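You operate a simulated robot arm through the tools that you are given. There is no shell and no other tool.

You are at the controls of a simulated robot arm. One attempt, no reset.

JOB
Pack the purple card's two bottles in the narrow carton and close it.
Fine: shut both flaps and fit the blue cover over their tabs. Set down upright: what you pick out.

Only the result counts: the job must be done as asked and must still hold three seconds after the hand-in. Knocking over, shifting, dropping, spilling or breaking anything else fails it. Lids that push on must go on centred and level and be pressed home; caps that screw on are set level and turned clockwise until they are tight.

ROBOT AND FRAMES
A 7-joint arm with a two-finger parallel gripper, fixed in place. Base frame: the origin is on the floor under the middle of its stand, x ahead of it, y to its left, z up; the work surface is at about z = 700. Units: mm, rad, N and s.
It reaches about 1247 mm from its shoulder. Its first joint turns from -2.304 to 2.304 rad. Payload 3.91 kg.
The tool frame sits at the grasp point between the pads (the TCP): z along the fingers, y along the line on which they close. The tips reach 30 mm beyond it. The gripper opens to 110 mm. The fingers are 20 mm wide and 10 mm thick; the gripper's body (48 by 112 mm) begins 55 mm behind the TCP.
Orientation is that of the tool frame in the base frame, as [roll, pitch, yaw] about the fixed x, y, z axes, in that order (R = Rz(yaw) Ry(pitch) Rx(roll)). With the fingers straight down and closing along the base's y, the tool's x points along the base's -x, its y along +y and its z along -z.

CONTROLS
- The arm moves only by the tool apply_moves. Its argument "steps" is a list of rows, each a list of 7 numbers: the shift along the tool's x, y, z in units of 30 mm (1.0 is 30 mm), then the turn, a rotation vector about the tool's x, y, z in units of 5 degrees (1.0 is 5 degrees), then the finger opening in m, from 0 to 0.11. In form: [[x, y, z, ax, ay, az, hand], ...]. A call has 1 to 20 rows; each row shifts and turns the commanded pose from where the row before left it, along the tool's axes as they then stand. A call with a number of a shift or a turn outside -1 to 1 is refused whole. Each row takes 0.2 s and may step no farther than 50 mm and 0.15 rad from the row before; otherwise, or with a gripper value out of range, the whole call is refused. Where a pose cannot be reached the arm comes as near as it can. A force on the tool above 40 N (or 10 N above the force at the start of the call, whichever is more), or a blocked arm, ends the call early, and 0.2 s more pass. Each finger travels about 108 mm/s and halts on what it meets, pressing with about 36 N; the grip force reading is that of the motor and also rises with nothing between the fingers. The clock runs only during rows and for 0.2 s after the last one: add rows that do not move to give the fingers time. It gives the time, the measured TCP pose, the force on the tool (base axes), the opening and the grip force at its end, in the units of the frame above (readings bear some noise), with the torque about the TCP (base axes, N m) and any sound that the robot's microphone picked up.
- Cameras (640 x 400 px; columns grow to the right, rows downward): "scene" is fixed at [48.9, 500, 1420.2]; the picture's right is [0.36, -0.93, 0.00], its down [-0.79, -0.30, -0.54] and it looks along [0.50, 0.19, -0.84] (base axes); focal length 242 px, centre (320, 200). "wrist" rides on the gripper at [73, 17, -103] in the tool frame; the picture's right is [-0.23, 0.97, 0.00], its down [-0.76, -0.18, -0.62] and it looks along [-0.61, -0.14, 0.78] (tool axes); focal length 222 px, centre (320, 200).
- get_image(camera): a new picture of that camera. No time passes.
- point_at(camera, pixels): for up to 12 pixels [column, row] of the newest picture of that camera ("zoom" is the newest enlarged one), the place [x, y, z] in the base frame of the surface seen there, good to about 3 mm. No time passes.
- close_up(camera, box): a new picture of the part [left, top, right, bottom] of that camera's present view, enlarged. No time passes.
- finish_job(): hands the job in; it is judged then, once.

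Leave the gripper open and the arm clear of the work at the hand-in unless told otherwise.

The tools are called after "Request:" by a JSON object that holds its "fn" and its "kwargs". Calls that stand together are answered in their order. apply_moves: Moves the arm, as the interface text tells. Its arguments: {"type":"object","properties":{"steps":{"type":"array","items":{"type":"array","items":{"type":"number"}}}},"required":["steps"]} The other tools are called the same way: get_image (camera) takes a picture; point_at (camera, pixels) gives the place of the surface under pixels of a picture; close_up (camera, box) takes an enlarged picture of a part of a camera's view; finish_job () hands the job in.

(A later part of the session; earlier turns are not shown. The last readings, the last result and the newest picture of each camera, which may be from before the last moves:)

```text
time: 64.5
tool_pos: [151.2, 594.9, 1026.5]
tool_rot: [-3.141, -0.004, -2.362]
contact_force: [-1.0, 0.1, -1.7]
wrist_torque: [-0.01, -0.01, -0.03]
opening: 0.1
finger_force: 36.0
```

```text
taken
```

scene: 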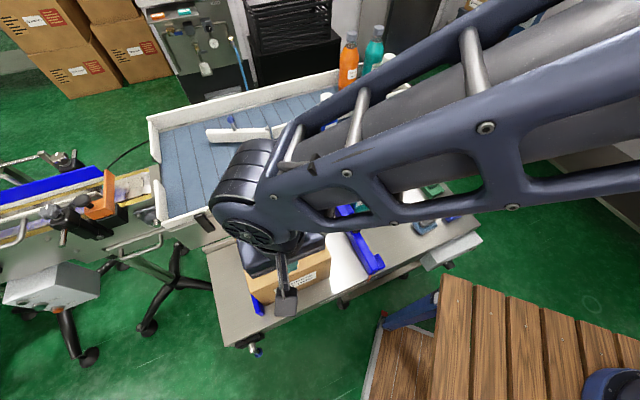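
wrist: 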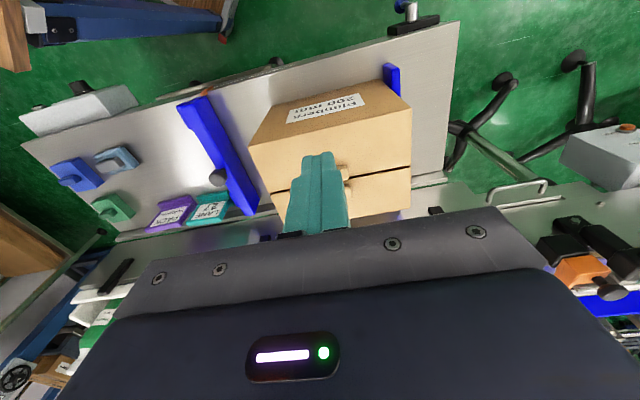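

I'll measure the tabs once the arm is out of the way. I travel over to the covers at the right end of the bench, staying high, and open the fingers to 70 mm on the way.

Request:
{"fn": "apply_moves", "kwargs": {"steps": [[0.071, -0.47, -0.3, 0, 0, 0, 0.02], [0.142, -0.93, 0, 0, 0, 0, 0.05], [0.142, -0.93, 0, 0, 0, 0, 0.07], [0.142, -0.93, 0, 0, 0, 0, 0.07], [0.142, -0.93, 0, 0, 0, 0, 0.07], [0.142, -0.93, 0, 0, 0, 0, 0.07], [0.142, -0.93, 0, 0, 0, 0, 0.07], [0.142, -0.93, 0, 0, 0, 0, 0.07], [0.142, -0.93, 0, 0, 0, 0, 0.07], [0.142, -0.93, 0, 0, 0, 0, 0.07], [0.142, -0.93, 0, 0, 0, 0, 0.07], [0.142, -0.93, 0, 0, 0, 0, 0.07], [0.142, -0.93, 0, 0, 0, 0, 0.07], [0.142, -0.93, 0, 0, 0, 0, 0.07], [0.142, -0.93, 0, 0, 0, 0, 0.07], [0.142, -0.93, 0, 0, 0, 0, 0.07], [0.142, -0.93, 0, 0, 0, 0, 0.07], [0.142, -0.93, 0, 0, 0, 0, 0.07], [0.142, -0.93, 0, 0, 0, 0, 0.07], [0, 0, 0, 0, 0, 0, 0.07]]}}

Request:
{"fn": "get_image", "kwargs": {"camera": "scene"}}

Request:
{"fn": "get_image", "kwargs": {"camera": "wrist"}}

```text
time: 68.7
tool_pos: [458.4, 171.5, 1035.2]
tool_rot: [-3.141, -0.004, -2.365]
contact_force: [-0.4, -0.2, -0.6]
wrist_torque: [-0.01, -0.02, 0.02]
opening: 70.3
finger_force: 0.1
```

```text
taken
```

scene: 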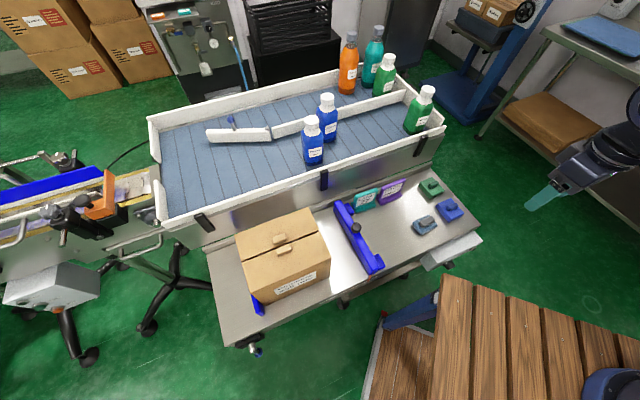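

```text
taken
```

wrist: 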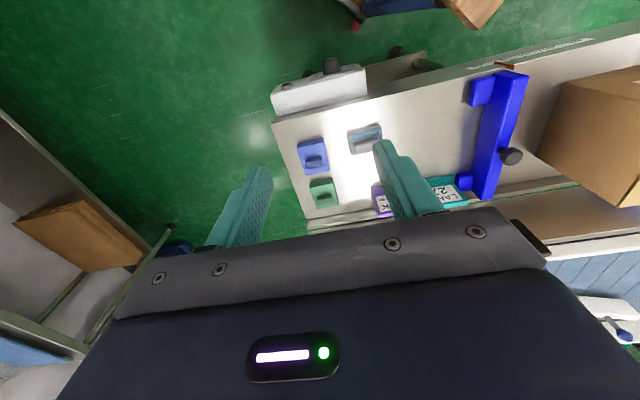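

Both flaps stay shut. Now a close look at the closed flaps and tabs from the scene camera.

Request:
{"fn": "close_up", "kwargs": {"camera": "scene", "box": [260, 225, 308, 265]}}

Request:
{"fn": "close_up", "kwargs": {"camera": "scene", "box": [225, 205, 337, 305]}}

```text
10.00 times, centred on (284, 245) of scene
```

zoom: 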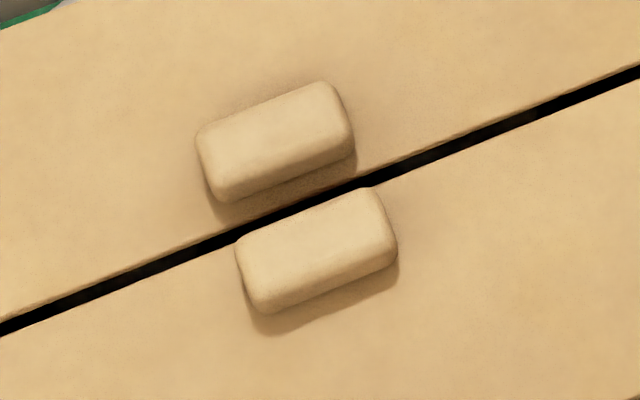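

```text
4.00 times, centred on (281, 255) of scene
```

zoom: 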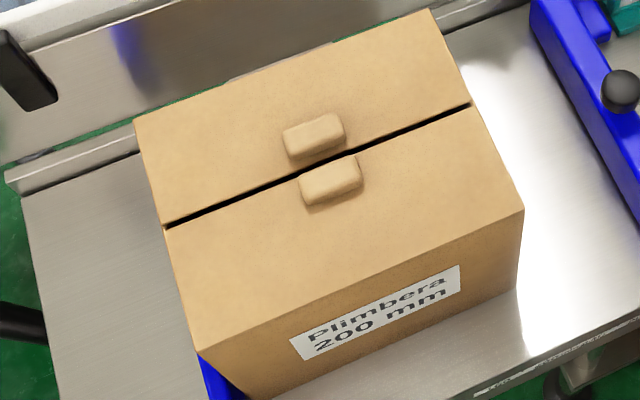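

The tabs are two little blocks standing either side of the seam; the cover must fit over both. I take the first enlargement again and measure the tab tops.

Request:
{"fn": "close_up", "kwargs": {"camera": "scene", "box": [260, 225, 308, 265]}}

Request:
{"fn": "point_at", "kwargs": {"camera": "zoom", "pixels": [[205, 142], [322, 90], [348, 140], [228, 192], [275, 140], [244, 246], [362, 196], [388, 242], [268, 300], [316, 246], [100, 200], [450, 300]]}}

Request:
{"fn": "point_at", "kwargs": {"camera": "zoom", "pixels": [[215, 165], [338, 115], [260, 115], [290, 165], [255, 272], [375, 218], [300, 222], [330, 270], [100, 275], [550, 100], [500, 50], [200, 350]]}}

```text
10.00 times, centred on (284, 245) of scene
```

zoom: 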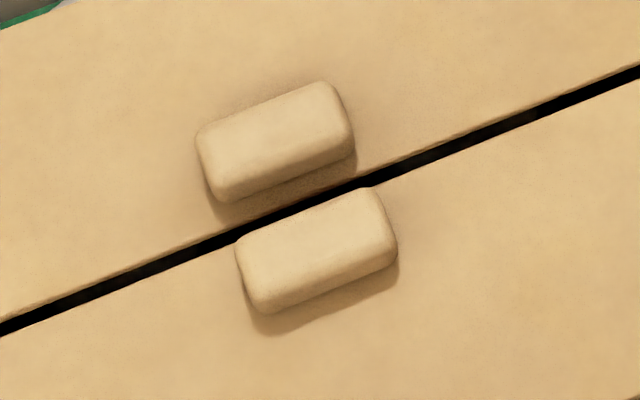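

```text
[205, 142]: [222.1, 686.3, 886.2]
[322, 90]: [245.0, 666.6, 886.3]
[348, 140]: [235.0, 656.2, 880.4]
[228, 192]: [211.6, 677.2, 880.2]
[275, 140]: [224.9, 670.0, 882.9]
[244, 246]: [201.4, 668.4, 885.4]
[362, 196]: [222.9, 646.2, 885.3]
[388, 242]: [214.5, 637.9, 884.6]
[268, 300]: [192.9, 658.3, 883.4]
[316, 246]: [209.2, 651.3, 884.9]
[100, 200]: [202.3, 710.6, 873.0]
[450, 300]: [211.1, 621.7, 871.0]
```

```text
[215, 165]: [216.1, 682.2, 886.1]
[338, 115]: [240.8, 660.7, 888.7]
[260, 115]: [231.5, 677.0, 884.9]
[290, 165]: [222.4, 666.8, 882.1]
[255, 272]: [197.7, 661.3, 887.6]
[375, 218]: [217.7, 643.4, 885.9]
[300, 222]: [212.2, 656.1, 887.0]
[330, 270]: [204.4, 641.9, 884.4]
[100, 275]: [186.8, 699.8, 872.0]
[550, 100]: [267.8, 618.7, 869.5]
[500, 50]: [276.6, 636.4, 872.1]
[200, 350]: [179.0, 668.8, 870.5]
```

Tab tops are at z≈886, the pair centred on (218.1, 661.9), overall about 43 mm across the seam by 32 mm along it. Now I measure the blue cover on the bench the same way.

Request:
{"fn": "close_up", "kwargs": {"camera": "scene", "box": [426, 190, 474, 230]}}

Request:
{"fn": "close_up", "kwargs": {"camera": "wrist", "box": [280, 110, 400, 220]}}

```text
10.00 times, centred on (450, 210) of scene
```

zoom: 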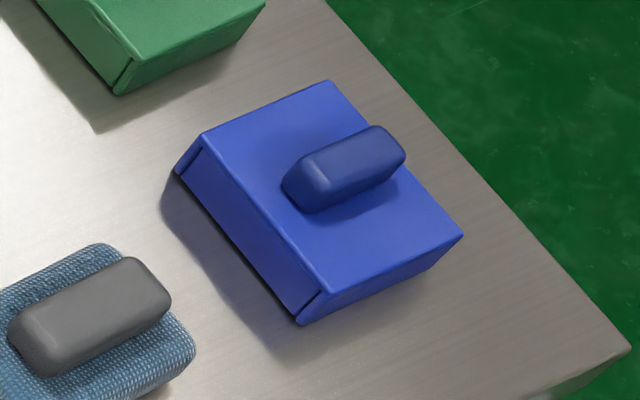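

```text
3.64 times, centred on (340, 165) of wrist
```

zoom: 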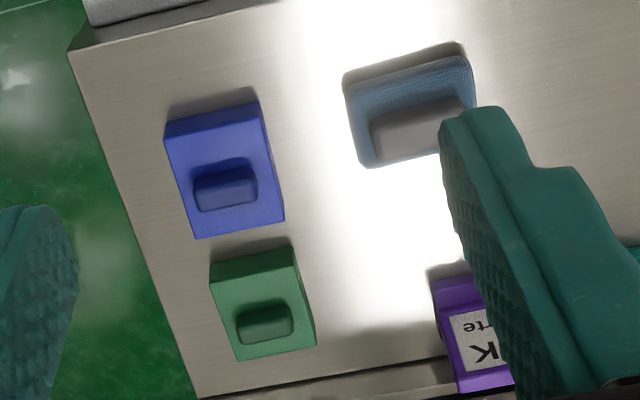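

Request:
{"fn": "close_up", "kwargs": {"camera": "scene", "box": [426, 190, 474, 230]}}

Request:
{"fn": "point_at", "kwargs": {"camera": "zoom", "pixels": [[206, 137], [329, 84], [458, 236], [331, 290], [265, 110], [268, 212], [395, 264], [395, 160], [300, 175], [385, 135], [345, 155], [300, 150]]}}

Request:
{"fn": "point_at", "kwargs": {"camera": "zoom", "pixels": [[297, 165], [320, 158], [350, 148], [370, 140], [325, 195], [395, 165], [178, 172], [298, 322], [462, 245], [240, 240], [390, 290], [150, 250]]}}

```text
10.00 times, centred on (450, 210) of scene
```

zoom: 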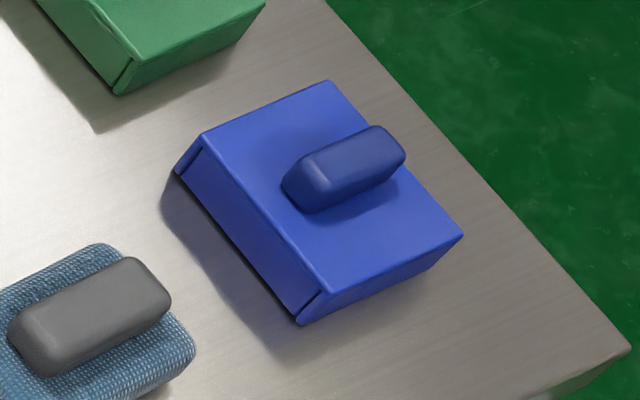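

```text
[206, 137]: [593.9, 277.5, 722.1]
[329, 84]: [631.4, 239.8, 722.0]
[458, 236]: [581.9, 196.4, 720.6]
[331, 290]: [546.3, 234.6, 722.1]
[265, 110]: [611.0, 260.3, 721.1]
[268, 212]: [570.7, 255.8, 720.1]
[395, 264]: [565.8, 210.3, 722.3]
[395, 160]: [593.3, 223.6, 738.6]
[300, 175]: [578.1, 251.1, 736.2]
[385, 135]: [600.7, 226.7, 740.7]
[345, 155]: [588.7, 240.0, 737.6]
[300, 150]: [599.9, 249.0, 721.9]
```

```text
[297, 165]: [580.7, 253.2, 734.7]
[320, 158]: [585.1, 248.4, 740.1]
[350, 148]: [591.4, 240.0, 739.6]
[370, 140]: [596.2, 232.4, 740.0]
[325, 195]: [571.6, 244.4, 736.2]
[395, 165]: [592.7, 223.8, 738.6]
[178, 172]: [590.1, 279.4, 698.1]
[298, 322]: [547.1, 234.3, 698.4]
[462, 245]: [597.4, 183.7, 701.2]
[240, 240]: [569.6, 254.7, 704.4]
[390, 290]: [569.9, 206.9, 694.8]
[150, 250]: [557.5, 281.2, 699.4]
```

The blue cover is about 53 × 65 mm, centred at (588.4, 237.1), top at z 722, turned about -47°. Its handle runs along the short side, about 36 × 15 mm, up to z 740. Short side must lie along the seam, so the fingers should close across the handle. I turn the tool -91.7° (yaw 224.5° → 132.8°) here, up high.

Request:
{"fn": "apply_moves", "kwargs": {"steps": [[0, 0, 0, 0, 0, 1, 0.07], [0, 0, 0, 0, 0, 1, 0.07], [0, 0, 0, 0, 0, 1, 0.07], [0, 0, 0, 0, 0, 1, 0.07], [0, 0, 0, 0, 0, 1, 0.07], [0, 0, 0, 0, 0, 1, 0.07], [0, 0, 0, 0, 0, 1, 0.07], [0, 0, 0, 0, 0, 1, 0.07], [0, 0, 0, 0, 0, 1, 0.07], [0, 0, 0, 0, 0, 1, 0.07], [0, 0, 0, 0, 0, 1, 0.07], [0, 0, 0, 0, 0, 1, 0.07], [0, 0, 0, 0, 0, 1, 0.07], [0, 0, 0, 0, 0, 1, 0.07], [0, 0, 0, 0, 0, 1, 0.07], [0, 0, 0, 0, 0, 1, 0.07], [0, 0, 0, 0, 0, 1, 0.07], [0, 0, 0, 0, 0, 1, 0.07], [0, 0, 0, 0, 0, 0.34, 0.06], [0, 0, 0, 0, 0, 0, 0.05]]}}

```text
time: 72.9
tool_pos: [457.7, 170.3, 1034.8]
tool_rot: [-3.138, 0.0, 2.32]
contact_force: [0.3, 0.6, 0.0]
wrist_torque: [0.04, 0.0, -0.02]
opening: 50.3
finger_force: 0.0
```

Yaw is 132.9°. I move to a viewing spot so the wrist camera looks at the cover from above.

Request:
{"fn": "apply_moves", "kwargs": {"steps": [[0.612, 0.955, 0, 0, 0, 0, 0.05], [0.612, 0.955, 0, 0, 0, 0, 0.05], [0.612, 0.955, 0, 0, 0, 0, 0.05], [0.612, 0.955, 0, 0, 0, 0, 0.05], [0.612, 0.955, 0, 0, 0, 0, 0.05], [0, 0, 0.9, 0, 0, 0, 0.05], [0, 0, 0.9, 0, 0, 0, 0.05], [0, 0, 0.9, 0, 0, 0, 0.05], [0, 0, 0.9, 0, 0, 0, 0.05], [0, 0, 0, 0, 0, 0, 0.05]]}}

Request:
{"fn": "get_image", "kwargs": {"camera": "wrist"}}

Request:
{"fn": "get_image", "kwargs": {"camera": "scene"}}

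```text
time: 75.1
tool_pos: [498.5, 335.8, 925.7]
tool_rot: [-3.138, 0.0, 2.32]
contact_force: [0.4, -0.3, -0.9]
wrist_torque: [0.01, -0.01, 0.02]
opening: 49.8
finger_force: 0.0
```

```text
taken
```

wrist: 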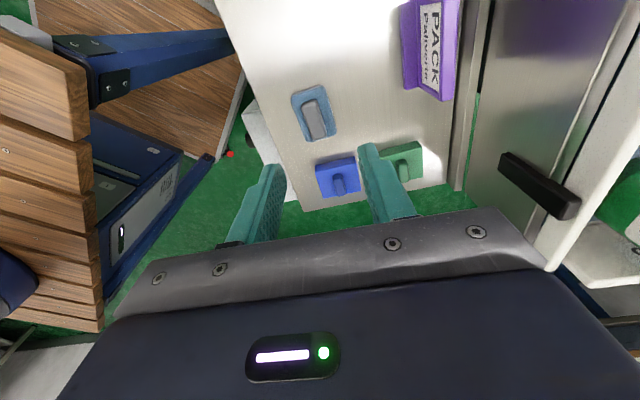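

```text
taken
```

scene: 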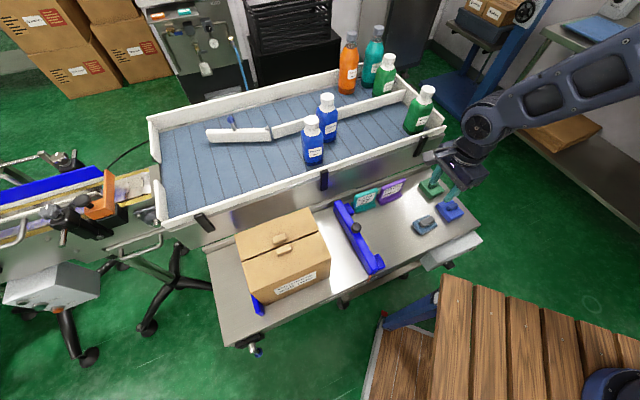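

Request:
{"fn": "close_up", "kwargs": {"camera": "wrist", "box": [300, 140, 375, 210]}}

```text
5.71 times, centred on (338, 175) of wrist
```

zoom: 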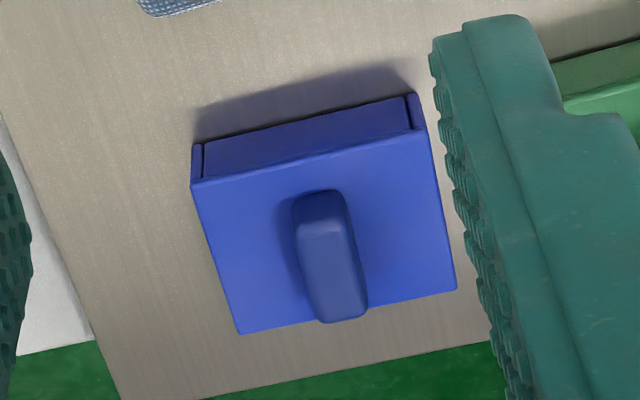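

Request:
{"fn": "point_at", "kwargs": {"camera": "zoom", "pixels": [[200, 188], [421, 138], [450, 285], [244, 327], [300, 190], [345, 306], [218, 255], [440, 215], [322, 240], [345, 285], [300, 250], [357, 240]]}}

Request:
{"fn": "point_at", "kwargs": {"camera": "zoom", "pixels": [[318, 232], [328, 262], [340, 300], [303, 240], [310, 265], [320, 300], [345, 230], [353, 260], [362, 295], [280, 260], [385, 240], [330, 215]]}}

```text
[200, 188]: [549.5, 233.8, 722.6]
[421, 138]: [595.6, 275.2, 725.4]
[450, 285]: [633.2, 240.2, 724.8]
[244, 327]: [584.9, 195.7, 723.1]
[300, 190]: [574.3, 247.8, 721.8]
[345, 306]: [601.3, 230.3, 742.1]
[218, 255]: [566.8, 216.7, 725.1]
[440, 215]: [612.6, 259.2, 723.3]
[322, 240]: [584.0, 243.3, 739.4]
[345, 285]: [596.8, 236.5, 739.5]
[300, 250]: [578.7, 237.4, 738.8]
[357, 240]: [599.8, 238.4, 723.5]
```

```text
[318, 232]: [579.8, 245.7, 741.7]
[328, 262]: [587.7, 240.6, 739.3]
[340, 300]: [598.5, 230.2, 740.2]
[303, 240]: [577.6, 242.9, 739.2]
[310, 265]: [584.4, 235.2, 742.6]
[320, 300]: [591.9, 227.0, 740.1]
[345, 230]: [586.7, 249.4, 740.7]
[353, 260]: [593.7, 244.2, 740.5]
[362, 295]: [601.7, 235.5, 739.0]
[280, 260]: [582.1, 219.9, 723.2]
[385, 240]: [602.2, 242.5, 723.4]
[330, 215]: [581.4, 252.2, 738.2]
```

The cover centre is about (589.7, 237.5), yaw about -46.5°, and the handle is centred on it. I set the opening to 40 mm, move over it and come down to z≈790 first.

Request:
{"fn": "apply_moves", "kwargs": {"steps": [[-0.892, 0, 0, 0, 0, 0, 0.04], [-0.892, 0, 0, 0, 0, 0, 0.04], [-0.892, 0, 0, 0, 0, 0, 0.04], [-0.892, 0, 0, 0, 0, 0, 0.04], [-0.892, 0, 0, 0, 0, 0, 0.04], [0, 0, 0.9, 0, 0, 0, 0.04], [0, 0, 0.9, 0, 0, 0, 0.04], [0, 0, 0.9, 0, 0, 0, 0.04], [0, 0, 0.9, 0, 0, 0, 0.04], [0, 0, 0.9, 0, 0, 0, 0.04], [0, 0, 0, 0, 0, 0, 0.04]]}}

Request:
{"fn": "get_image", "kwargs": {"camera": "wrist"}}

Request:
{"fn": "close_up", "kwargs": {"camera": "scene", "box": [390, 140, 500, 250]}}

```text
time: 77.5
tool_pos: [589.9, 236.5, 790.7]
tool_rot: [-3.137, 0.001, 2.32]
contact_force: [-0.3, -0.6, 0.1]
wrist_torque: [0.0, -0.02, 0.0]
opening: 39.7
finger_force: 0.1
```

```text
taken
```

wrist: 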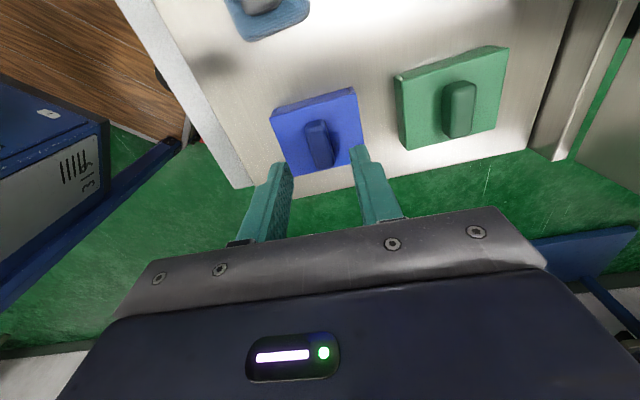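

```text
3.64 times, centred on (445, 195) of scene
```

zoom: 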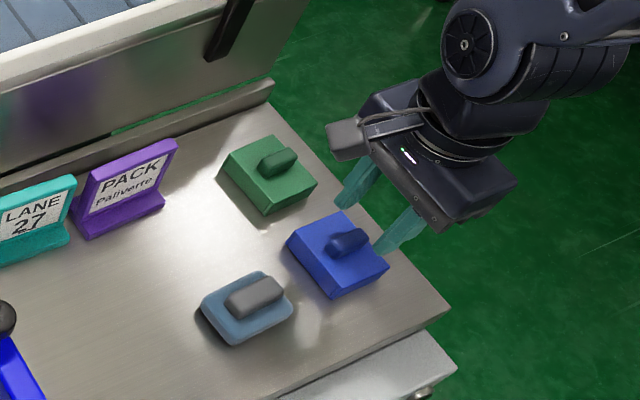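

I remeasure the handle from this close view before the final descent.

Request:
{"fn": "close_up", "kwargs": {"camera": "wrist", "box": [260, 80, 380, 190]}}

```text
3.64 times, centred on (320, 135) of wrist
```

zoom: 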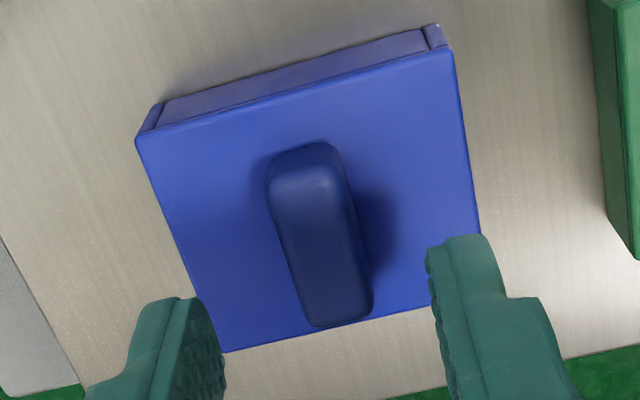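

Request:
{"fn": "point_at", "kwargs": {"camera": "zoom", "pixels": [[142, 143], [448, 60], [472, 232], [232, 345], [305, 180], [340, 315], [280, 200], [340, 190], [310, 300], [365, 285], [322, 245], [345, 240]]}}

```text
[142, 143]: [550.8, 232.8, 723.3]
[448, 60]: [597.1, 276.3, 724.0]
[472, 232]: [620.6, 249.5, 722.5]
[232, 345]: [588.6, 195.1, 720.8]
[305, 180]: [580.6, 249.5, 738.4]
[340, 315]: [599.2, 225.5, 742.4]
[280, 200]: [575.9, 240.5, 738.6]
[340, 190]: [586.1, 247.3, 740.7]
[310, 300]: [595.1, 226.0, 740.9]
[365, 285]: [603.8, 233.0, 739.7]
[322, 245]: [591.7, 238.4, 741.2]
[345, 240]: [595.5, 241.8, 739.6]
```

The handle centre (590, 237) agrees with the TCP (589.9, 236.5). I descend to TCP z≈754, tips just above the cover's top, and close on the handle.

Request:
{"fn": "apply_moves", "kwargs": {"steps": [[0, 0, 0.5, 0, 0, 0, 0.04], [0, 0, 0.4, 0, 0, 0, 0.04], [0, 0, 0.3, 0, 0, 0, 0.04], [0, 0, 0, 0, 0, 0, 0.04]]}}

```text
time: 78.5
tool_pos: [589.5, 237.5, 755.9]
tool_rot: [-3.138, 0.0, 2.319]
contact_force: [-0.4, -0.8, 0.1]
wrist_torque: [0.0, 0.0, 0.0]
opening: 40.1
finger_force: 0.1
```

Request:
{"fn": "apply_moves", "kwargs": {"steps": [[0, 0, 0.04, 0, 0, 0, 0.04], [0, 0, 0, 0, 0, 0, 0.0], [0, 0, 0, 0, 0, 0, 0.0], [0, 0, 0, 0, 0, 0, 0.0], [0, 0, 0, 0, 0, 0, 0.0]]}}

Request:
{"fn": "get_image", "kwargs": {"camera": "wrist"}}

```text
time: 79.7
tool_pos: [589.2, 236.6, 755.1]
tool_rot: [-3.14, 0.0, 2.32]
contact_force: [0.4, 0.3, 0.9]
wrist_torque: [-0.04, -0.05, -0.03]
opening: 15.1
finger_force: 36.4
```

```text
taken
```

wrist: 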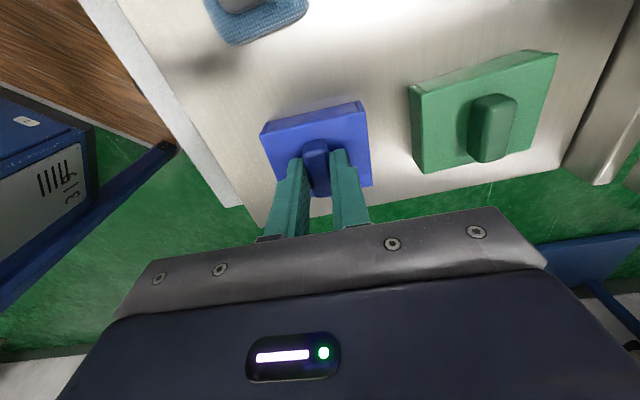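

The handle is gripped at 15.1 mm. I lift the cover straight up to about z 1000.

Request:
{"fn": "apply_moves", "kwargs": {"steps": [[0, 0, -0.2, 0, 0, 0, 0.0], [0, 0, -0.5, 0, 0, 0, 0.0], [0, 0, -0.9, 0, 0, 0, 0.0], [0, 0, -0.9, 0, 0, 0, 0.0], [0, 0, -0.9, 0, 0, 0, 0.0], [0, 0, -0.9, 0, 0, 0, 0.0], [0, 0, -0.9, 0, 0, 0, 0.0], [0, 0, -0.9, 0, 0, 0, 0.0], [0, 0, -0.9, 0, 0, 0, 0.0], [0, 0, -0.9, 0, 0, 0, 0.0], [0, 0, -0.3, 0, 0, 0, 0.0], [0, 0, 0, 0, 0, 0, 0.0]]}}

Request:
{"fn": "get_image", "kwargs": {"camera": "wrist"}}

Request:
{"fn": "get_image", "kwargs": {"camera": "scene"}}

```text
time: 82.3
tool_pos: [589.4, 237.7, 1001.4]
tool_rot: [-3.14, 0.002, 2.321]
contact_force: [-0.9, -0.7, -1.0]
wrist_torque: [0.05, 0.01, 0.01]
opening: 14.7
finger_force: 35.7
```

```text
taken
```

wrist: 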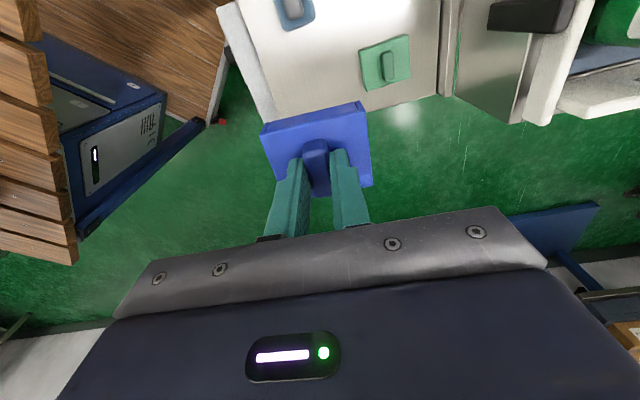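

```text
taken
```

scene: 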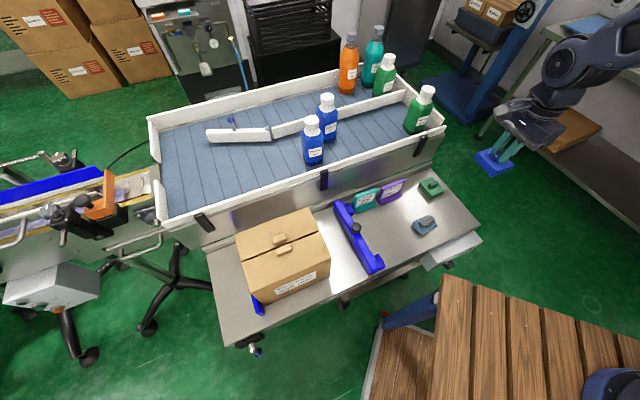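

The cover is up. With the carton in clear view, I sharpen the target by measuring the closed top's corners and the tab edges once more.

Request:
{"fn": "close_up", "kwargs": {"camera": "scene", "box": [225, 205, 337, 305]}}

Request:
{"fn": "point_at", "kwargs": {"camera": "zoom", "pixels": [[138, 122], [428, 13], [519, 210], [202, 350], [170, 226], [468, 103], [285, 130], [340, 117], [346, 135], [301, 180], [357, 157], [363, 177]]}}

Request:
{"fn": "close_up", "kwargs": {"camera": "scene", "box": [272, 228, 302, 260]}}

```text
4.00 times, centred on (281, 255) of scene
```

zoom: 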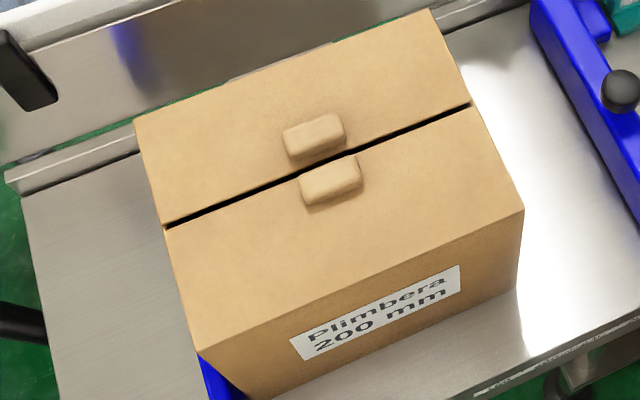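

```text
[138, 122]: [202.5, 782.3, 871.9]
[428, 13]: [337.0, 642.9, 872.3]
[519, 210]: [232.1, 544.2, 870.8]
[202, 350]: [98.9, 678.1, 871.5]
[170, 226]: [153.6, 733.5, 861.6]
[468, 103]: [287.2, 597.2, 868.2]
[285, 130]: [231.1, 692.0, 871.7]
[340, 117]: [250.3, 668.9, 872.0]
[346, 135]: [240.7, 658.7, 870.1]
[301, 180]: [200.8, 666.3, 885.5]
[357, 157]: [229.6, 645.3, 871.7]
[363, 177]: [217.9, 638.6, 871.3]
```

```text
12.50 times, centred on (287, 244) of scene
```

zoom: 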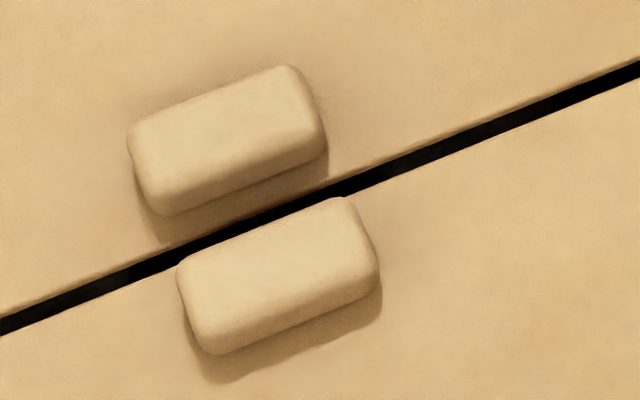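

Request:
{"fn": "point_at", "kwargs": {"camera": "zoom", "pixels": [[138, 140], [285, 75], [315, 128], [160, 195], [225, 130], [145, 165], [303, 100], [188, 265], [340, 205], [370, 258], [210, 335], [278, 265]]}}

Request:
{"fn": "point_at", "kwargs": {"camera": "zoom", "pixels": [[198, 300], [358, 230], [265, 235], [290, 295], [210, 102], [240, 160], [180, 120], [250, 90], [195, 180], [285, 145], [240, 318], [330, 280]]}}

```text
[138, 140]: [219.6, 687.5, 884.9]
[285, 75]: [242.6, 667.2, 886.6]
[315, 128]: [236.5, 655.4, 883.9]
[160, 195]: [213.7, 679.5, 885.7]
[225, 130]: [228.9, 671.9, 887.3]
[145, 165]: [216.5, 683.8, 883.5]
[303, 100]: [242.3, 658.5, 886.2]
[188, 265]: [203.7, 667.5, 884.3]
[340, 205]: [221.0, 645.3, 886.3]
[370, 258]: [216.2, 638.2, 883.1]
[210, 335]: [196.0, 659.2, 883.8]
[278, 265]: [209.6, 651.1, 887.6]
```

```text
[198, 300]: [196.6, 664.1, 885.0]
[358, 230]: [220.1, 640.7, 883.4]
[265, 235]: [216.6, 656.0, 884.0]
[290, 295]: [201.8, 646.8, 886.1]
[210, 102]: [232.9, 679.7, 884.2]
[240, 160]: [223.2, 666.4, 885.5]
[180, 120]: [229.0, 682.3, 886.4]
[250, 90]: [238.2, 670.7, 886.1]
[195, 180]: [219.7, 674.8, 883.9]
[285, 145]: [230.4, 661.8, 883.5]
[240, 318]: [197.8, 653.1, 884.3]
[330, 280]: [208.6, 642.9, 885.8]
```

The tab pair's centre refines to (218.4, 662.0), yaw -45.4°. I carry the cover over there at z≈1000, passing above the bench.

Request:
{"fn": "apply_moves", "kwargs": {"steps": [[0.494, 0.0156, 0, 0, 0, 0, 0.0], [0.988, 0.0312, 0, 0, 0, 0, 0.0], [0.988, 0.0312, 0, 0, 0, 0, 0.0], [0.988, 0.0312, 0, 0, 0, 0, 0.0], [0.988, 0.0312, 0, 0, 0, 0, 0.0], [0.988, 0.0312, 0, 0, 0, 0, 0.0], [0.988, 0.0312, 0, 0, 0, 0, 0.0], [0.988, 0.0312, 0, 0, 0, 0, 0.0], [0.988, 0.0312, 0, 0, 0, 0, 0.0], [0.988, 0.0312, 0, 0, 0, 0, 0.0], [0.988, 0.0312, 0, 0, 0, 0, 0.0], [0.988, 0.0312, 0, 0, 0, 0, 0.0], [0.988, 0.0312, 0, 0, 0, 0, 0.0], [0.988, 0.0312, 0, 0, 0, 0, 0.0], [0.988, 0.0312, 0, 0, 0, 0, 0.0], [0.988, 0.0312, 0, 0, 0, 0, 0.0], [0.988, 0.0312, 0, 0, 0, 0, 0.0], [0.988, 0.0312, 0, 0, 0, 0, 0.0], [0.988, 0.0312, 0, 0, 0, 0, 0.0], [0.494, 0.0156, 0, 0, 0, -0.32, 0.0]]}}

Request:
{"fn": "get_image", "kwargs": {"camera": "scene"}}

Request:
{"fn": "get_image", "kwargs": {"camera": "wrist"}}

```text
time: 86.5
tool_pos: [219.7, 662.9, 1000.0]
tool_rot: [-3.139, -0.001, 2.347]
contact_force: [0.4, -0.4, 0.4]
wrist_torque: [-0.01, 0.03, -0.01]
opening: 14.9
finger_force: 36.6
```

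```text
taken
```

scene: 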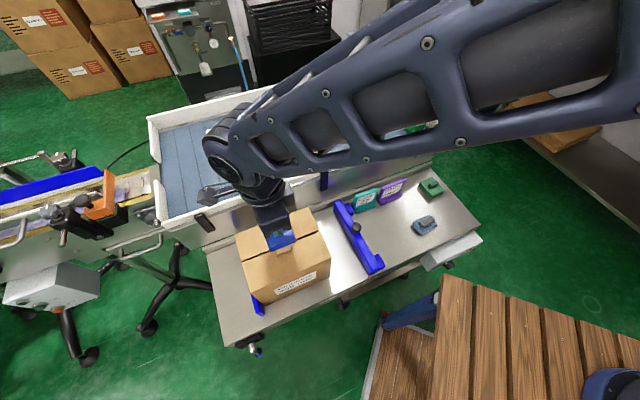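

```text
taken
```

wrist: 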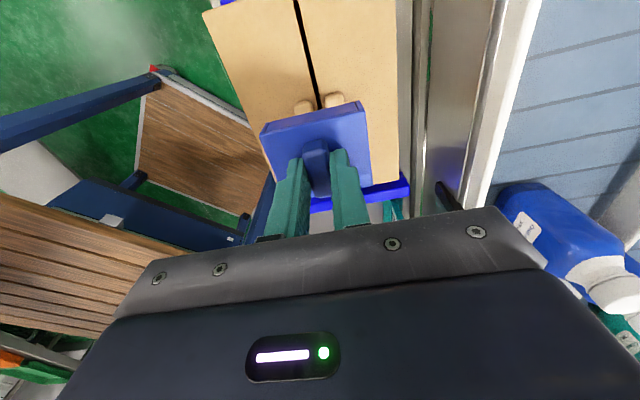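

The cover hangs above the tabs. I measure the cover's pose relative to the tool in this view to centre it properly.

Request:
{"fn": "close_up", "kwargs": {"camera": "wrist", "box": [250, 80, 385, 200]}}

Request:
{"fn": "point_at", "kwargs": {"camera": "zoom", "pixels": [[58, 200], [370, 120], [395, 325], [75, 245], [382, 200], [200, 170], [290, 150], [120, 300], [390, 260], [85, 220], [360, 150], [240, 190]]}}

```text
3.33 times, centred on (318, 140) of wrist
```

zoom: 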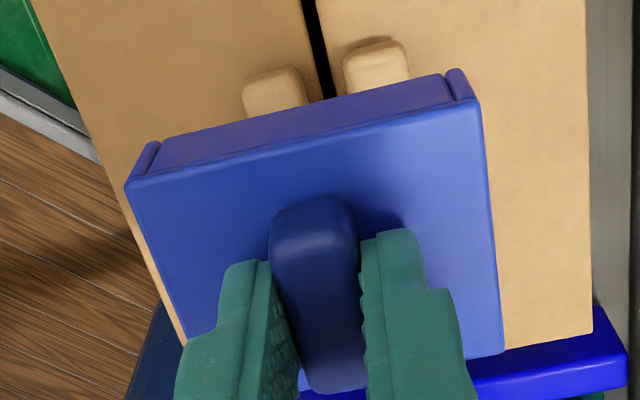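

```text
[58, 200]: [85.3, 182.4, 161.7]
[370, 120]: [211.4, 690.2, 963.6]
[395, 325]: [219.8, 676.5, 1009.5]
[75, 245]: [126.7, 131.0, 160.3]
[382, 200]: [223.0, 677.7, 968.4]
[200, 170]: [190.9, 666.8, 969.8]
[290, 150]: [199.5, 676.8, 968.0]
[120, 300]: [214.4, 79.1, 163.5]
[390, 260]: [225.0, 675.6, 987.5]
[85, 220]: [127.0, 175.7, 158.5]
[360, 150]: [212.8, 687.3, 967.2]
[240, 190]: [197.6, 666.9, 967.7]
```

Now with the picture in view, I point at the cover's actual corners and edges.

Request:
{"fn": "point_at", "kwargs": {"camera": "zoom", "pixels": [[136, 192], [473, 110], [495, 345], [155, 250], [175, 310], [305, 152], [488, 230], [220, 172], [390, 132], [310, 235], [325, 350], [440, 340]]}}

```text
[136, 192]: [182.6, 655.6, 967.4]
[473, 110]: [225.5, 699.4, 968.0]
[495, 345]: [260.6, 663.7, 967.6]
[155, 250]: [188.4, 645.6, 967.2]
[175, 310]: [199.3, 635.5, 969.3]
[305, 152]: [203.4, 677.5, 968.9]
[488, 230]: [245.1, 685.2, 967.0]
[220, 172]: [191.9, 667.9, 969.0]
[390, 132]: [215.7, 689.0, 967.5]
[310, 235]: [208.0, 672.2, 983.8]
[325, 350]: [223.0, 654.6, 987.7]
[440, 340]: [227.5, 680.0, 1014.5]
```

I cross-check the cover's position with the scene camera.

Request:
{"fn": "close_up", "kwargs": {"camera": "scene", "box": [240, 190, 330, 270]}}

```text
5.00 times, centred on (285, 230) of scene
```

zoom: 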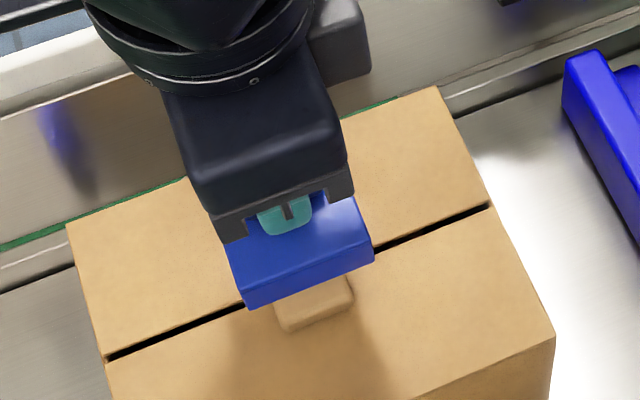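

Request:
{"fn": "point_at", "kwargs": {"camera": "zoom", "pixels": [[247, 280], [367, 238], [355, 205], [234, 250], [307, 260], [270, 273], [340, 249], [360, 220], [240, 265], [252, 300], [310, 280], [370, 255]]}}

```text
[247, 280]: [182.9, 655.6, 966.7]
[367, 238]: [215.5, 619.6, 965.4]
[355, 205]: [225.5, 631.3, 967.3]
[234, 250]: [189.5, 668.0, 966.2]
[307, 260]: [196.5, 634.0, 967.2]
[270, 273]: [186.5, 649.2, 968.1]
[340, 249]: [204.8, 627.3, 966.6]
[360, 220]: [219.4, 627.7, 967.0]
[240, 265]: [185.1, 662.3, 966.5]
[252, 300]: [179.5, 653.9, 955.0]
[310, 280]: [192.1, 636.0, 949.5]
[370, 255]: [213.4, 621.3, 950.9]
```

The cover sits about 1.7 mm too far along the seam; across it is centred and level. I correct by 1.7 mm and lower to TCP z≈950, leaving the cover's rim about 9 mm above the tabs.

Request:
{"fn": "apply_moves", "kwargs": {"steps": [[0.057, 0, 0.4, 0, 0, 0, 0.0], [0, 0, 0.5, 0, 0, 0, 0.0], [0, 0, 0.5, 0, 0, 0, 0.0], [0, 0, 0.27, 0, 0, 0, 0.0], [0, 0, 0, 0, 0, 0, 0.0]]}}

Request:
{"fn": "close_up", "kwargs": {"camera": "wrist", "box": [250, 60, 385, 200]}}

Request:
{"fn": "close_up", "kwargs": {"camera": "scene", "box": [250, 205, 320, 270]}}

```text
time: 87.7
tool_pos: [219.8, 663.0, 949.5]
tool_rot: [-3.138, 0.0, 2.347]
contact_force: [-1.1, -0.6, -0.6]
wrist_torque: [-0.01, 0.0, 0.0]
opening: 14.9
finger_force: 35.7
```

```text
2.86 times, centred on (318, 130) of wrist
```

zoom: 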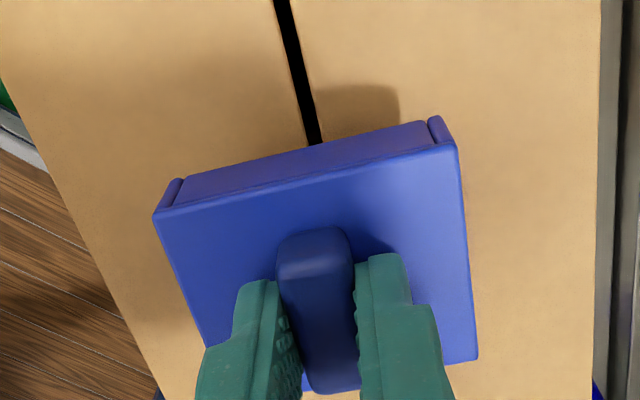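

```text
6.15 times, centred on (285, 238) of scene
```

zoom: 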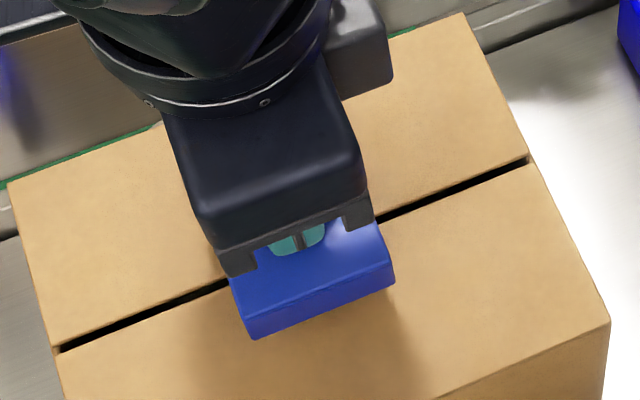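

Readings vary by about 1 mm, so I remeasure the cover's edges against the seam and tabs here, in both views.

Request:
{"fn": "point_at", "kwargs": {"camera": "zoom", "pixels": [[249, 314], [388, 263], [378, 232], [235, 288], [318, 289], [283, 302], [353, 276], [384, 248], [242, 300], [300, 180], [495, 170], [110, 335]]}}

Request:
{"fn": "close_up", "kwargs": {"camera": "wrist", "box": [250, 60, 385, 200]}}

Request:
{"fn": "point_at", "kwargs": {"camera": "zoom", "pixels": [[162, 216], [452, 150], [473, 355], [178, 262], [198, 318], [310, 182], [463, 250], [235, 198], [385, 165], [295, 60], [315, 130], [350, 100]]}}

Request:
{"fn": "apply_moves", "kwargs": {"steps": [[0, 0, 0, 0, 0, 0, 0.0]]}}

```text
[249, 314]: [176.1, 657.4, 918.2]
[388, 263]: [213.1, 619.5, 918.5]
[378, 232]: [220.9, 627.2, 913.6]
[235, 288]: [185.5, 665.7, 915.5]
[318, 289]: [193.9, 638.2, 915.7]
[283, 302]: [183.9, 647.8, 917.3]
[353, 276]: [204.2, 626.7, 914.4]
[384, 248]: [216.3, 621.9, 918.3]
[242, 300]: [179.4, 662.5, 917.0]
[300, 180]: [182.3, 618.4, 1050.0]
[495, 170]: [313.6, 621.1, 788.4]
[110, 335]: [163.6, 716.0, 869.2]
```

```text
2.86 times, centred on (318, 130) of wrist
```

zoom: 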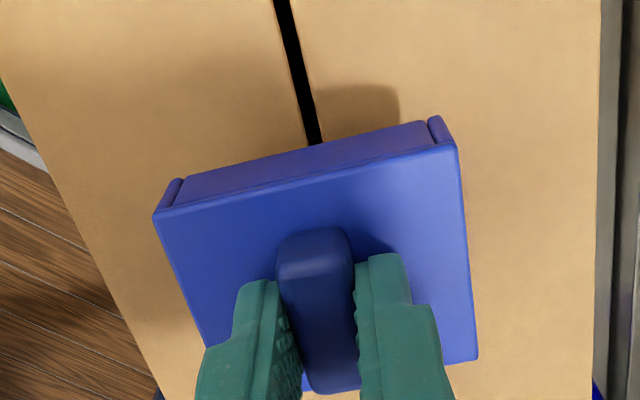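

```text
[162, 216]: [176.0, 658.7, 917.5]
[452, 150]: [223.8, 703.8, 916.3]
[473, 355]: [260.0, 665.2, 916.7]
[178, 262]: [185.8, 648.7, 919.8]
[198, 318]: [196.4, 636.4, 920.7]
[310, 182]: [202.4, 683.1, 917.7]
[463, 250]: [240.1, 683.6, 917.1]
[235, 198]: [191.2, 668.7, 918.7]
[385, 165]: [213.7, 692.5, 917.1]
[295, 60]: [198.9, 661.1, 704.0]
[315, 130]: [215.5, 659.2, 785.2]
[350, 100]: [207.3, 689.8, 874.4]
```

```text
time: 88.1
tool_pos: [217.8, 663.2, 949.0]
tool_rot: [-3.139, 0.001, 2.348]
contact_force: [-1.0, 0.5, -0.8]
wrist_torque: [0.01, 0.0, 0.02]
opening: 14.9
finger_force: 35.8
```

Relative to the tabs the cover is at +0.3 mm along and -1.0 mm across, and level. I correct that and lower slowly over the tabs.

Request:
{"fn": "apply_moves", "kwargs": {"steps": [[0.01, 0.033, 0.05, 0, 0, 0, 0.0], [0, 0, 0.1, 0, 0, 0, 0.0], [0, 0, 0.1, 0, 0, 0, 0.0], [0, 0, 0.1, 0, 0, 0, 0.0], [0, 0, 0, 0, 0, 0, 0.0]]}}

```text
time: 89.3
tool_pos: [219.4, 663.9, 940.0]
tool_rot: [-3.138, -0.001, 2.347]
contact_force: [-0.2, 0.0, -0.3]
wrist_torque: [-0.02, -0.03, -0.04]
opening: 14.8
finger_force: 36.0
```

No contact yet; the cover's rim is at tab-top height. I continue in 1.5 mm steps.

Request:
{"fn": "apply_moves", "kwargs": {"steps": [[0, 0, 0.05, 0, 0, 0, 0.0], [0, 0, 0.05, 0, 0, 0, 0.0], [0, 0, 0.05, 0, 0, 0, 0.0], [0, 0, 0, 0, 0, 0, 0.0]]}}

```text
time: 90.3
tool_pos: [218.2, 661.8, 933.3]
tool_rot: [-3.139, 0.0, 2.348]
contact_force: [0.8, 0.2, 0.0]
wrist_torque: [-0.02, -0.01, 0.01]
opening: 15.1
finger_force: 35.6
```

At z 933 with zero force, the cover is sliding over the tabs. I continue down to seating.

Request:
{"fn": "apply_moves", "kwargs": {"steps": [[0, 0, 0.06, 0, 0, 0, 0.0], [0, 0, 0.06, 0, 0, 0, 0.0], [0, 0, 0.05, 0, 0, 0, 0.0], [0, 0, 0, 0, 0, 0, 0.0]]}}

Request:
{"fn": "close_up", "kwargs": {"camera": "scene", "box": [250, 205, 320, 270]}}

Request:
{"fn": "close_up", "kwargs": {"camera": "wrist", "box": [250, 60, 385, 200]}}

```text
time: 91.3
tool_pos: [218.1, 663.0, 930.0]
tool_rot: [-3.138, 0.002, 2.348]
contact_force: [0.6, -0.5, 0.3]
wrist_torque: [0.0, 0.01, 0.0]
opening: 14.7
finger_force: 36.0
```

```text
6.15 times, centred on (285, 238) of scene
```

zoom: 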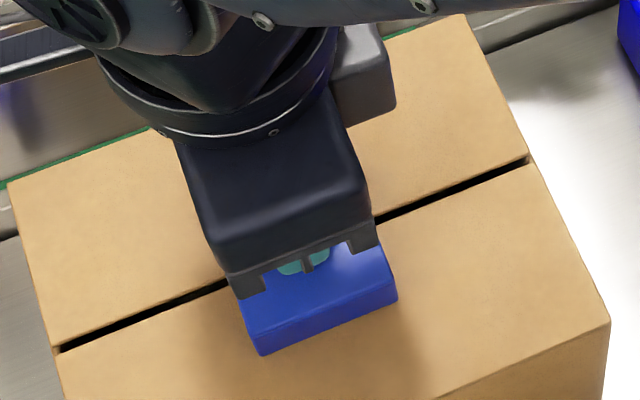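

```text
2.86 times, centred on (318, 130) of wrist
```

zoom: 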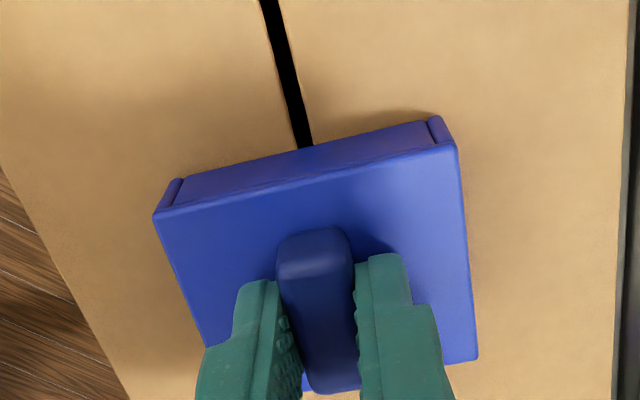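

Still no resistance at z 930; the seam enters the cover's middle. I continue the last few millimetres and press.

Request:
{"fn": "apply_moves", "kwargs": {"steps": [[0, 0, 0.05, 0, 0, 0, 0.0], [0, 0, 0.05, 0, 0, 0, 0.0], [0, 0, 0.04, 0, 0, 0, 0.0], [0, 0, 0, 0, 0, 0, 0.0]]}}

```text
time: 92.3
tool_pos: [219.1, 664.0, 927.2]
tool_rot: [-3.14, -0.003, 2.347]
contact_force: [2.6, -1.6, 36.0]
wrist_torque: [0.01, -0.08, 0.01]
opening: 15.0
finger_force: 36.3
```

36 N of resistance at z 927, just where the rim should rest on the flaps. I check the cover's top height for level and seating.

Request:
{"fn": "close_up", "kwargs": {"camera": "wrist", "box": [250, 60, 385, 200]}}

Request:
{"fn": "point_at", "kwargs": {"camera": "zoom", "pixels": [[162, 216], [452, 150], [473, 355], [178, 262], [198, 318], [310, 182], [463, 250], [235, 198], [385, 165], [120, 200], [520, 150], [560, 300]]}}

Request:
{"fn": "close_up", "kwargs": {"camera": "scene", "box": [250, 205, 320, 270]}}

Request:
{"fn": "point_at", "kwargs": {"camera": "zoom", "pixels": [[268, 330], [390, 283], [385, 260], [250, 310], [325, 309], [270, 345], [330, 325], [395, 300], [320, 350], [420, 300], [230, 350], [450, 220]]}}

```text
2.86 times, centred on (318, 130) of wrist
```

zoom: 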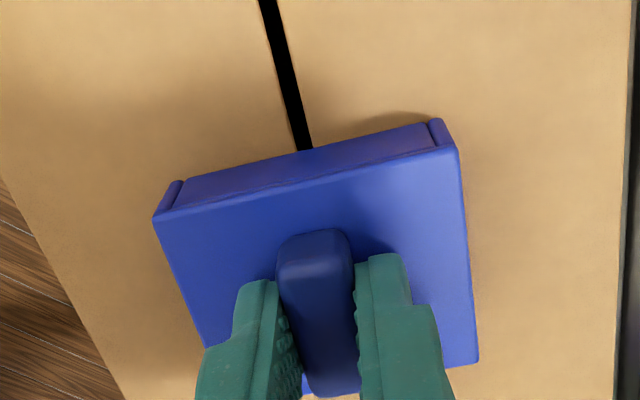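

```text
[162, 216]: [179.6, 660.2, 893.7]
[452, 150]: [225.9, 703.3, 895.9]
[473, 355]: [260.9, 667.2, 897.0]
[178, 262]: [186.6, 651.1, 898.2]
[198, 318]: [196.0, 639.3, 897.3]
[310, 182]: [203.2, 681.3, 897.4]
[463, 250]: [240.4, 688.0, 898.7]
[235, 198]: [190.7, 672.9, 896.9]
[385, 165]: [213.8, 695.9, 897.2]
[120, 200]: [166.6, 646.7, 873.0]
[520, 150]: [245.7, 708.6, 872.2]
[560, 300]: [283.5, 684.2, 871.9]
```

```text
6.15 times, centred on (285, 238) of scene
```

zoom: 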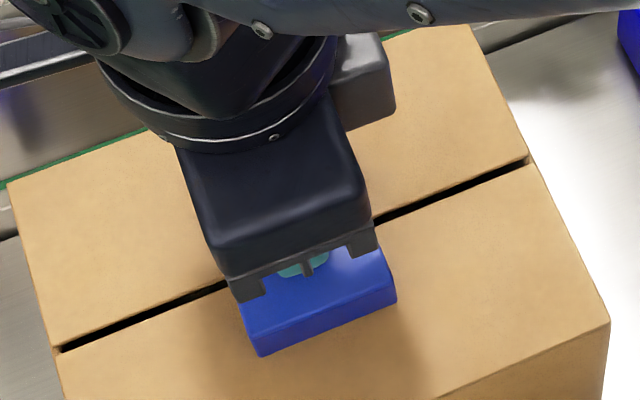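

```text
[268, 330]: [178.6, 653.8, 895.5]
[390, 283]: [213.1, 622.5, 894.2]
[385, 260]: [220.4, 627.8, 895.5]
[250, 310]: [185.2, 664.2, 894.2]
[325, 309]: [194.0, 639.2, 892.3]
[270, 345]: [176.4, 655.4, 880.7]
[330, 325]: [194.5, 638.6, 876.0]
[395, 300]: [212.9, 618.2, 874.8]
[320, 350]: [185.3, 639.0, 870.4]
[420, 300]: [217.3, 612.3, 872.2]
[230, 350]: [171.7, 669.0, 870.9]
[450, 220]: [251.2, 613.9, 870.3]
```

The cover's top is at z≈894–897 all round and the flaps are at 871–872, so it's level with its rim down on the flaps. One more slight press to be sure it's home.

Request:
{"fn": "apply_moves", "kwargs": {"steps": [[0, 0, 0.03, 0, 0, 0, 0.0], [0, 0, 0.03, 0, 0, 0, 0.0], [0, 0, 0, 0, 0, 0, 0.0]]}}

```text
time: 92.8
tool_pos: [217.9, 664.7, 928.7]
tool_rot: [3.141, -0.002, 2.349]
contact_force: [-1.0, -1.4, 12.8]
wrist_torque: [-0.13, -0.02, 0.02]
opening: 14.9
finger_force: 35.8
stopped in row 2: the force on the tool passed its limit at 49 N (the readings are from after the stop); the commanded pose is now the measured one
```

It took 49 N without going lower, so it's home. I open the fingers to release the handle.

Request:
{"fn": "apply_moves", "kwargs": {"steps": [[0, 0, 0, 0, 0, 0, 0.025], [0, 0, 0, 0, 0, 0, 0.04], [0, 0, 0, 0, 0, 0, 0.04]]}}

Request:
{"fn": "close_up", "kwargs": {"camera": "wrist", "box": [250, 60, 385, 200]}}

```text
time: 93.6
tool_pos: [218.7, 664.4, 927.7]
tool_rot: [3.139, -0.004, 2.346]
contact_force: [1.4, 3.0, 24.0]
wrist_torque: [0.03, -0.04, -0.02]
opening: 35.8
finger_force: 0.0
```

```text
2.86 times, centred on (318, 130) of wrist
```

zoom: 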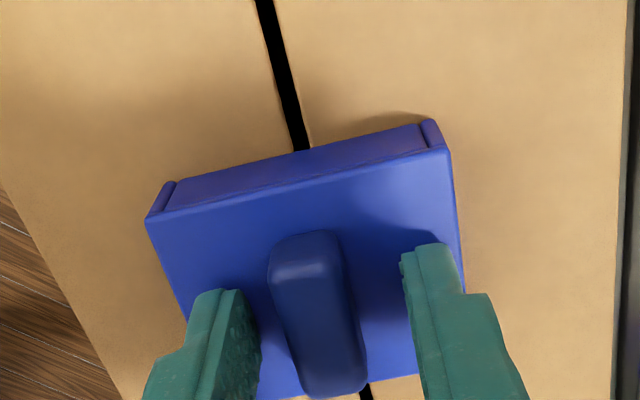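

The tips rest lightly on the cover's top (24 N). I lift straight off and inspect.

Request:
{"fn": "apply_moves", "kwargs": {"steps": [[0, 0, -0.1, 0, 0, 0, 0.04], [0, 0, -0.3, 0, 0, 0, 0.04], [0, 0, -0.6, 0, 0, 0, 0.04], [0, 0, -0.8, 0, 0, 0, 0.04], [0, 0, -0.8, 0, 0, 0, 0.04], [0, 0, -0.8, 0, 0, 0, 0.04], [0, 0, 0, 0, 0, 0, 0.04]]}}

Request:
{"fn": "close_up", "kwargs": {"camera": "wrist", "box": [220, 20, 420, 200]}}

Request:
{"fn": "close_up", "kwargs": {"camera": "scene", "box": [230, 190, 340, 300]}}

```text
time: 95.2
tool_pos: [219.4, 664.8, 1029.9]
tool_rot: [-3.14, -0.002, 2.35]
contact_force: [0.2, 0.6, 0.1]
wrist_torque: [0.03, -0.01, -0.01]
opening: 39.9
finger_force: 0.1
```

```text
2.22 times, centred on (320, 110) of wrist
```

zoom: 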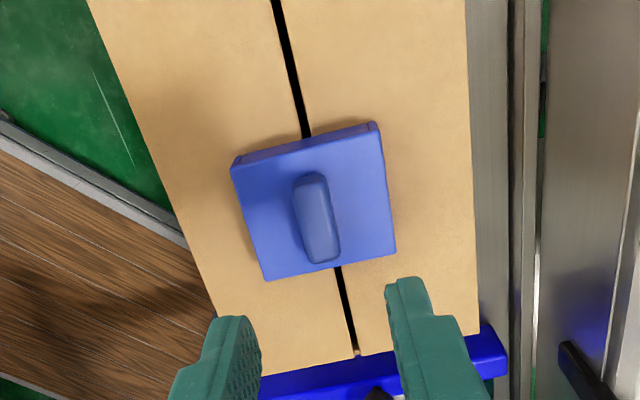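

```text
3.64 times, centred on (285, 245) of scene
```

zoom: 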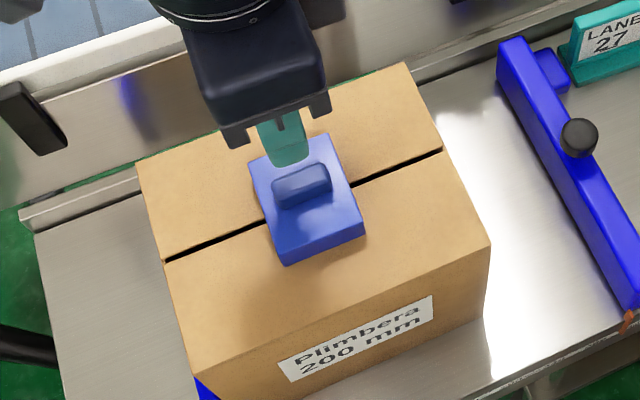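

The cover sits across the seam. I retreat the arm up and away toward its starting area so I can inspect everything with a clear view.

Request:
{"fn": "apply_moves", "kwargs": {"steps": [[0, 0, -0.9, 0, 0, 0, 0.05], [0, 0, -0.9, 0, 0, 0, 0.07], [0, 0, -0.9, 0, 0, 0, 0.09], [-0.943, 0.212, 0, 0, 0, 0, 0.11], [-0.943, 0.212, 0, 0, 0, 0, 0.11], [-0.943, 0.212, 0, 0, 0, 0, 0.11], [-0.943, 0.212, 0, 0, 0, 0, 0.11], [-0.943, 0.212, 0, 0, 0, 0, 0.11], [-0.943, 0.212, 0, 0, 0, 0, 0.11], [-0.943, 0.212, 0, 0, 0, 0, 0.11], [-0.943, 0.212, 0, 0, 0, 0, 0.11], [-0.943, 0.212, 0, 0, 0, 0, 0.11], [-0.943, 0.212, 0, 0, 0, 0, 0.11], [-0.943, 0.212, 0, 0, 0, 0, 0.11], [-0.943, 0.212, 0, 0, 0, 0, 0.11], [-0.943, 0.212, 0, 0, 0, 0, 0.11], [-0.943, 0.212, 0, 0, 0, 0, 0.11], [0, 0, 0, 0, 0, 0, 0.11]]}}

Request:
{"fn": "get_image", "kwargs": {"camera": "scene"}}

Request:
{"fn": "close_up", "kwargs": {"camera": "scene", "box": [260, 215, 316, 265]}}

```text
time: 99.0
tool_pos: [562.9, 444.9, 1108.4]
tool_rot: [-3.141, -0.002, 2.348]
contact_force: [-0.7, -0.2, 0.0]
wrist_torque: [-0.01, 0.02, 0.03]
opening: 110.3
finger_force: 0.0
```

```text
taken
```

scene: 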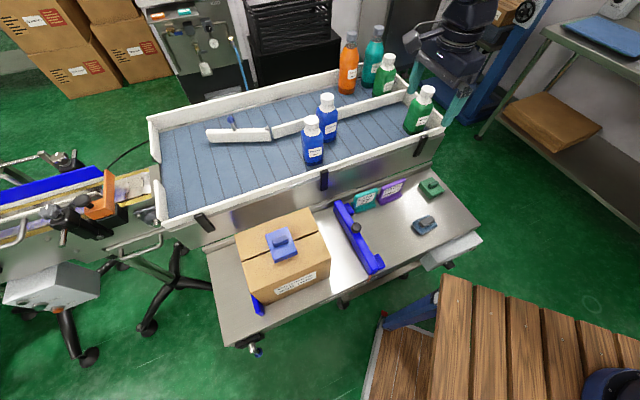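

```text
8.00 times, centred on (288, 240) of scene
```

zoom: 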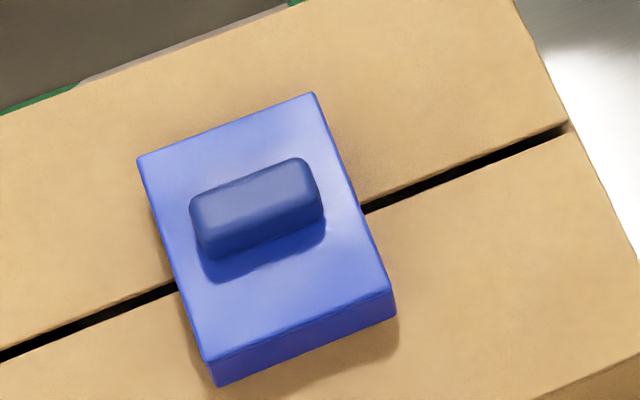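

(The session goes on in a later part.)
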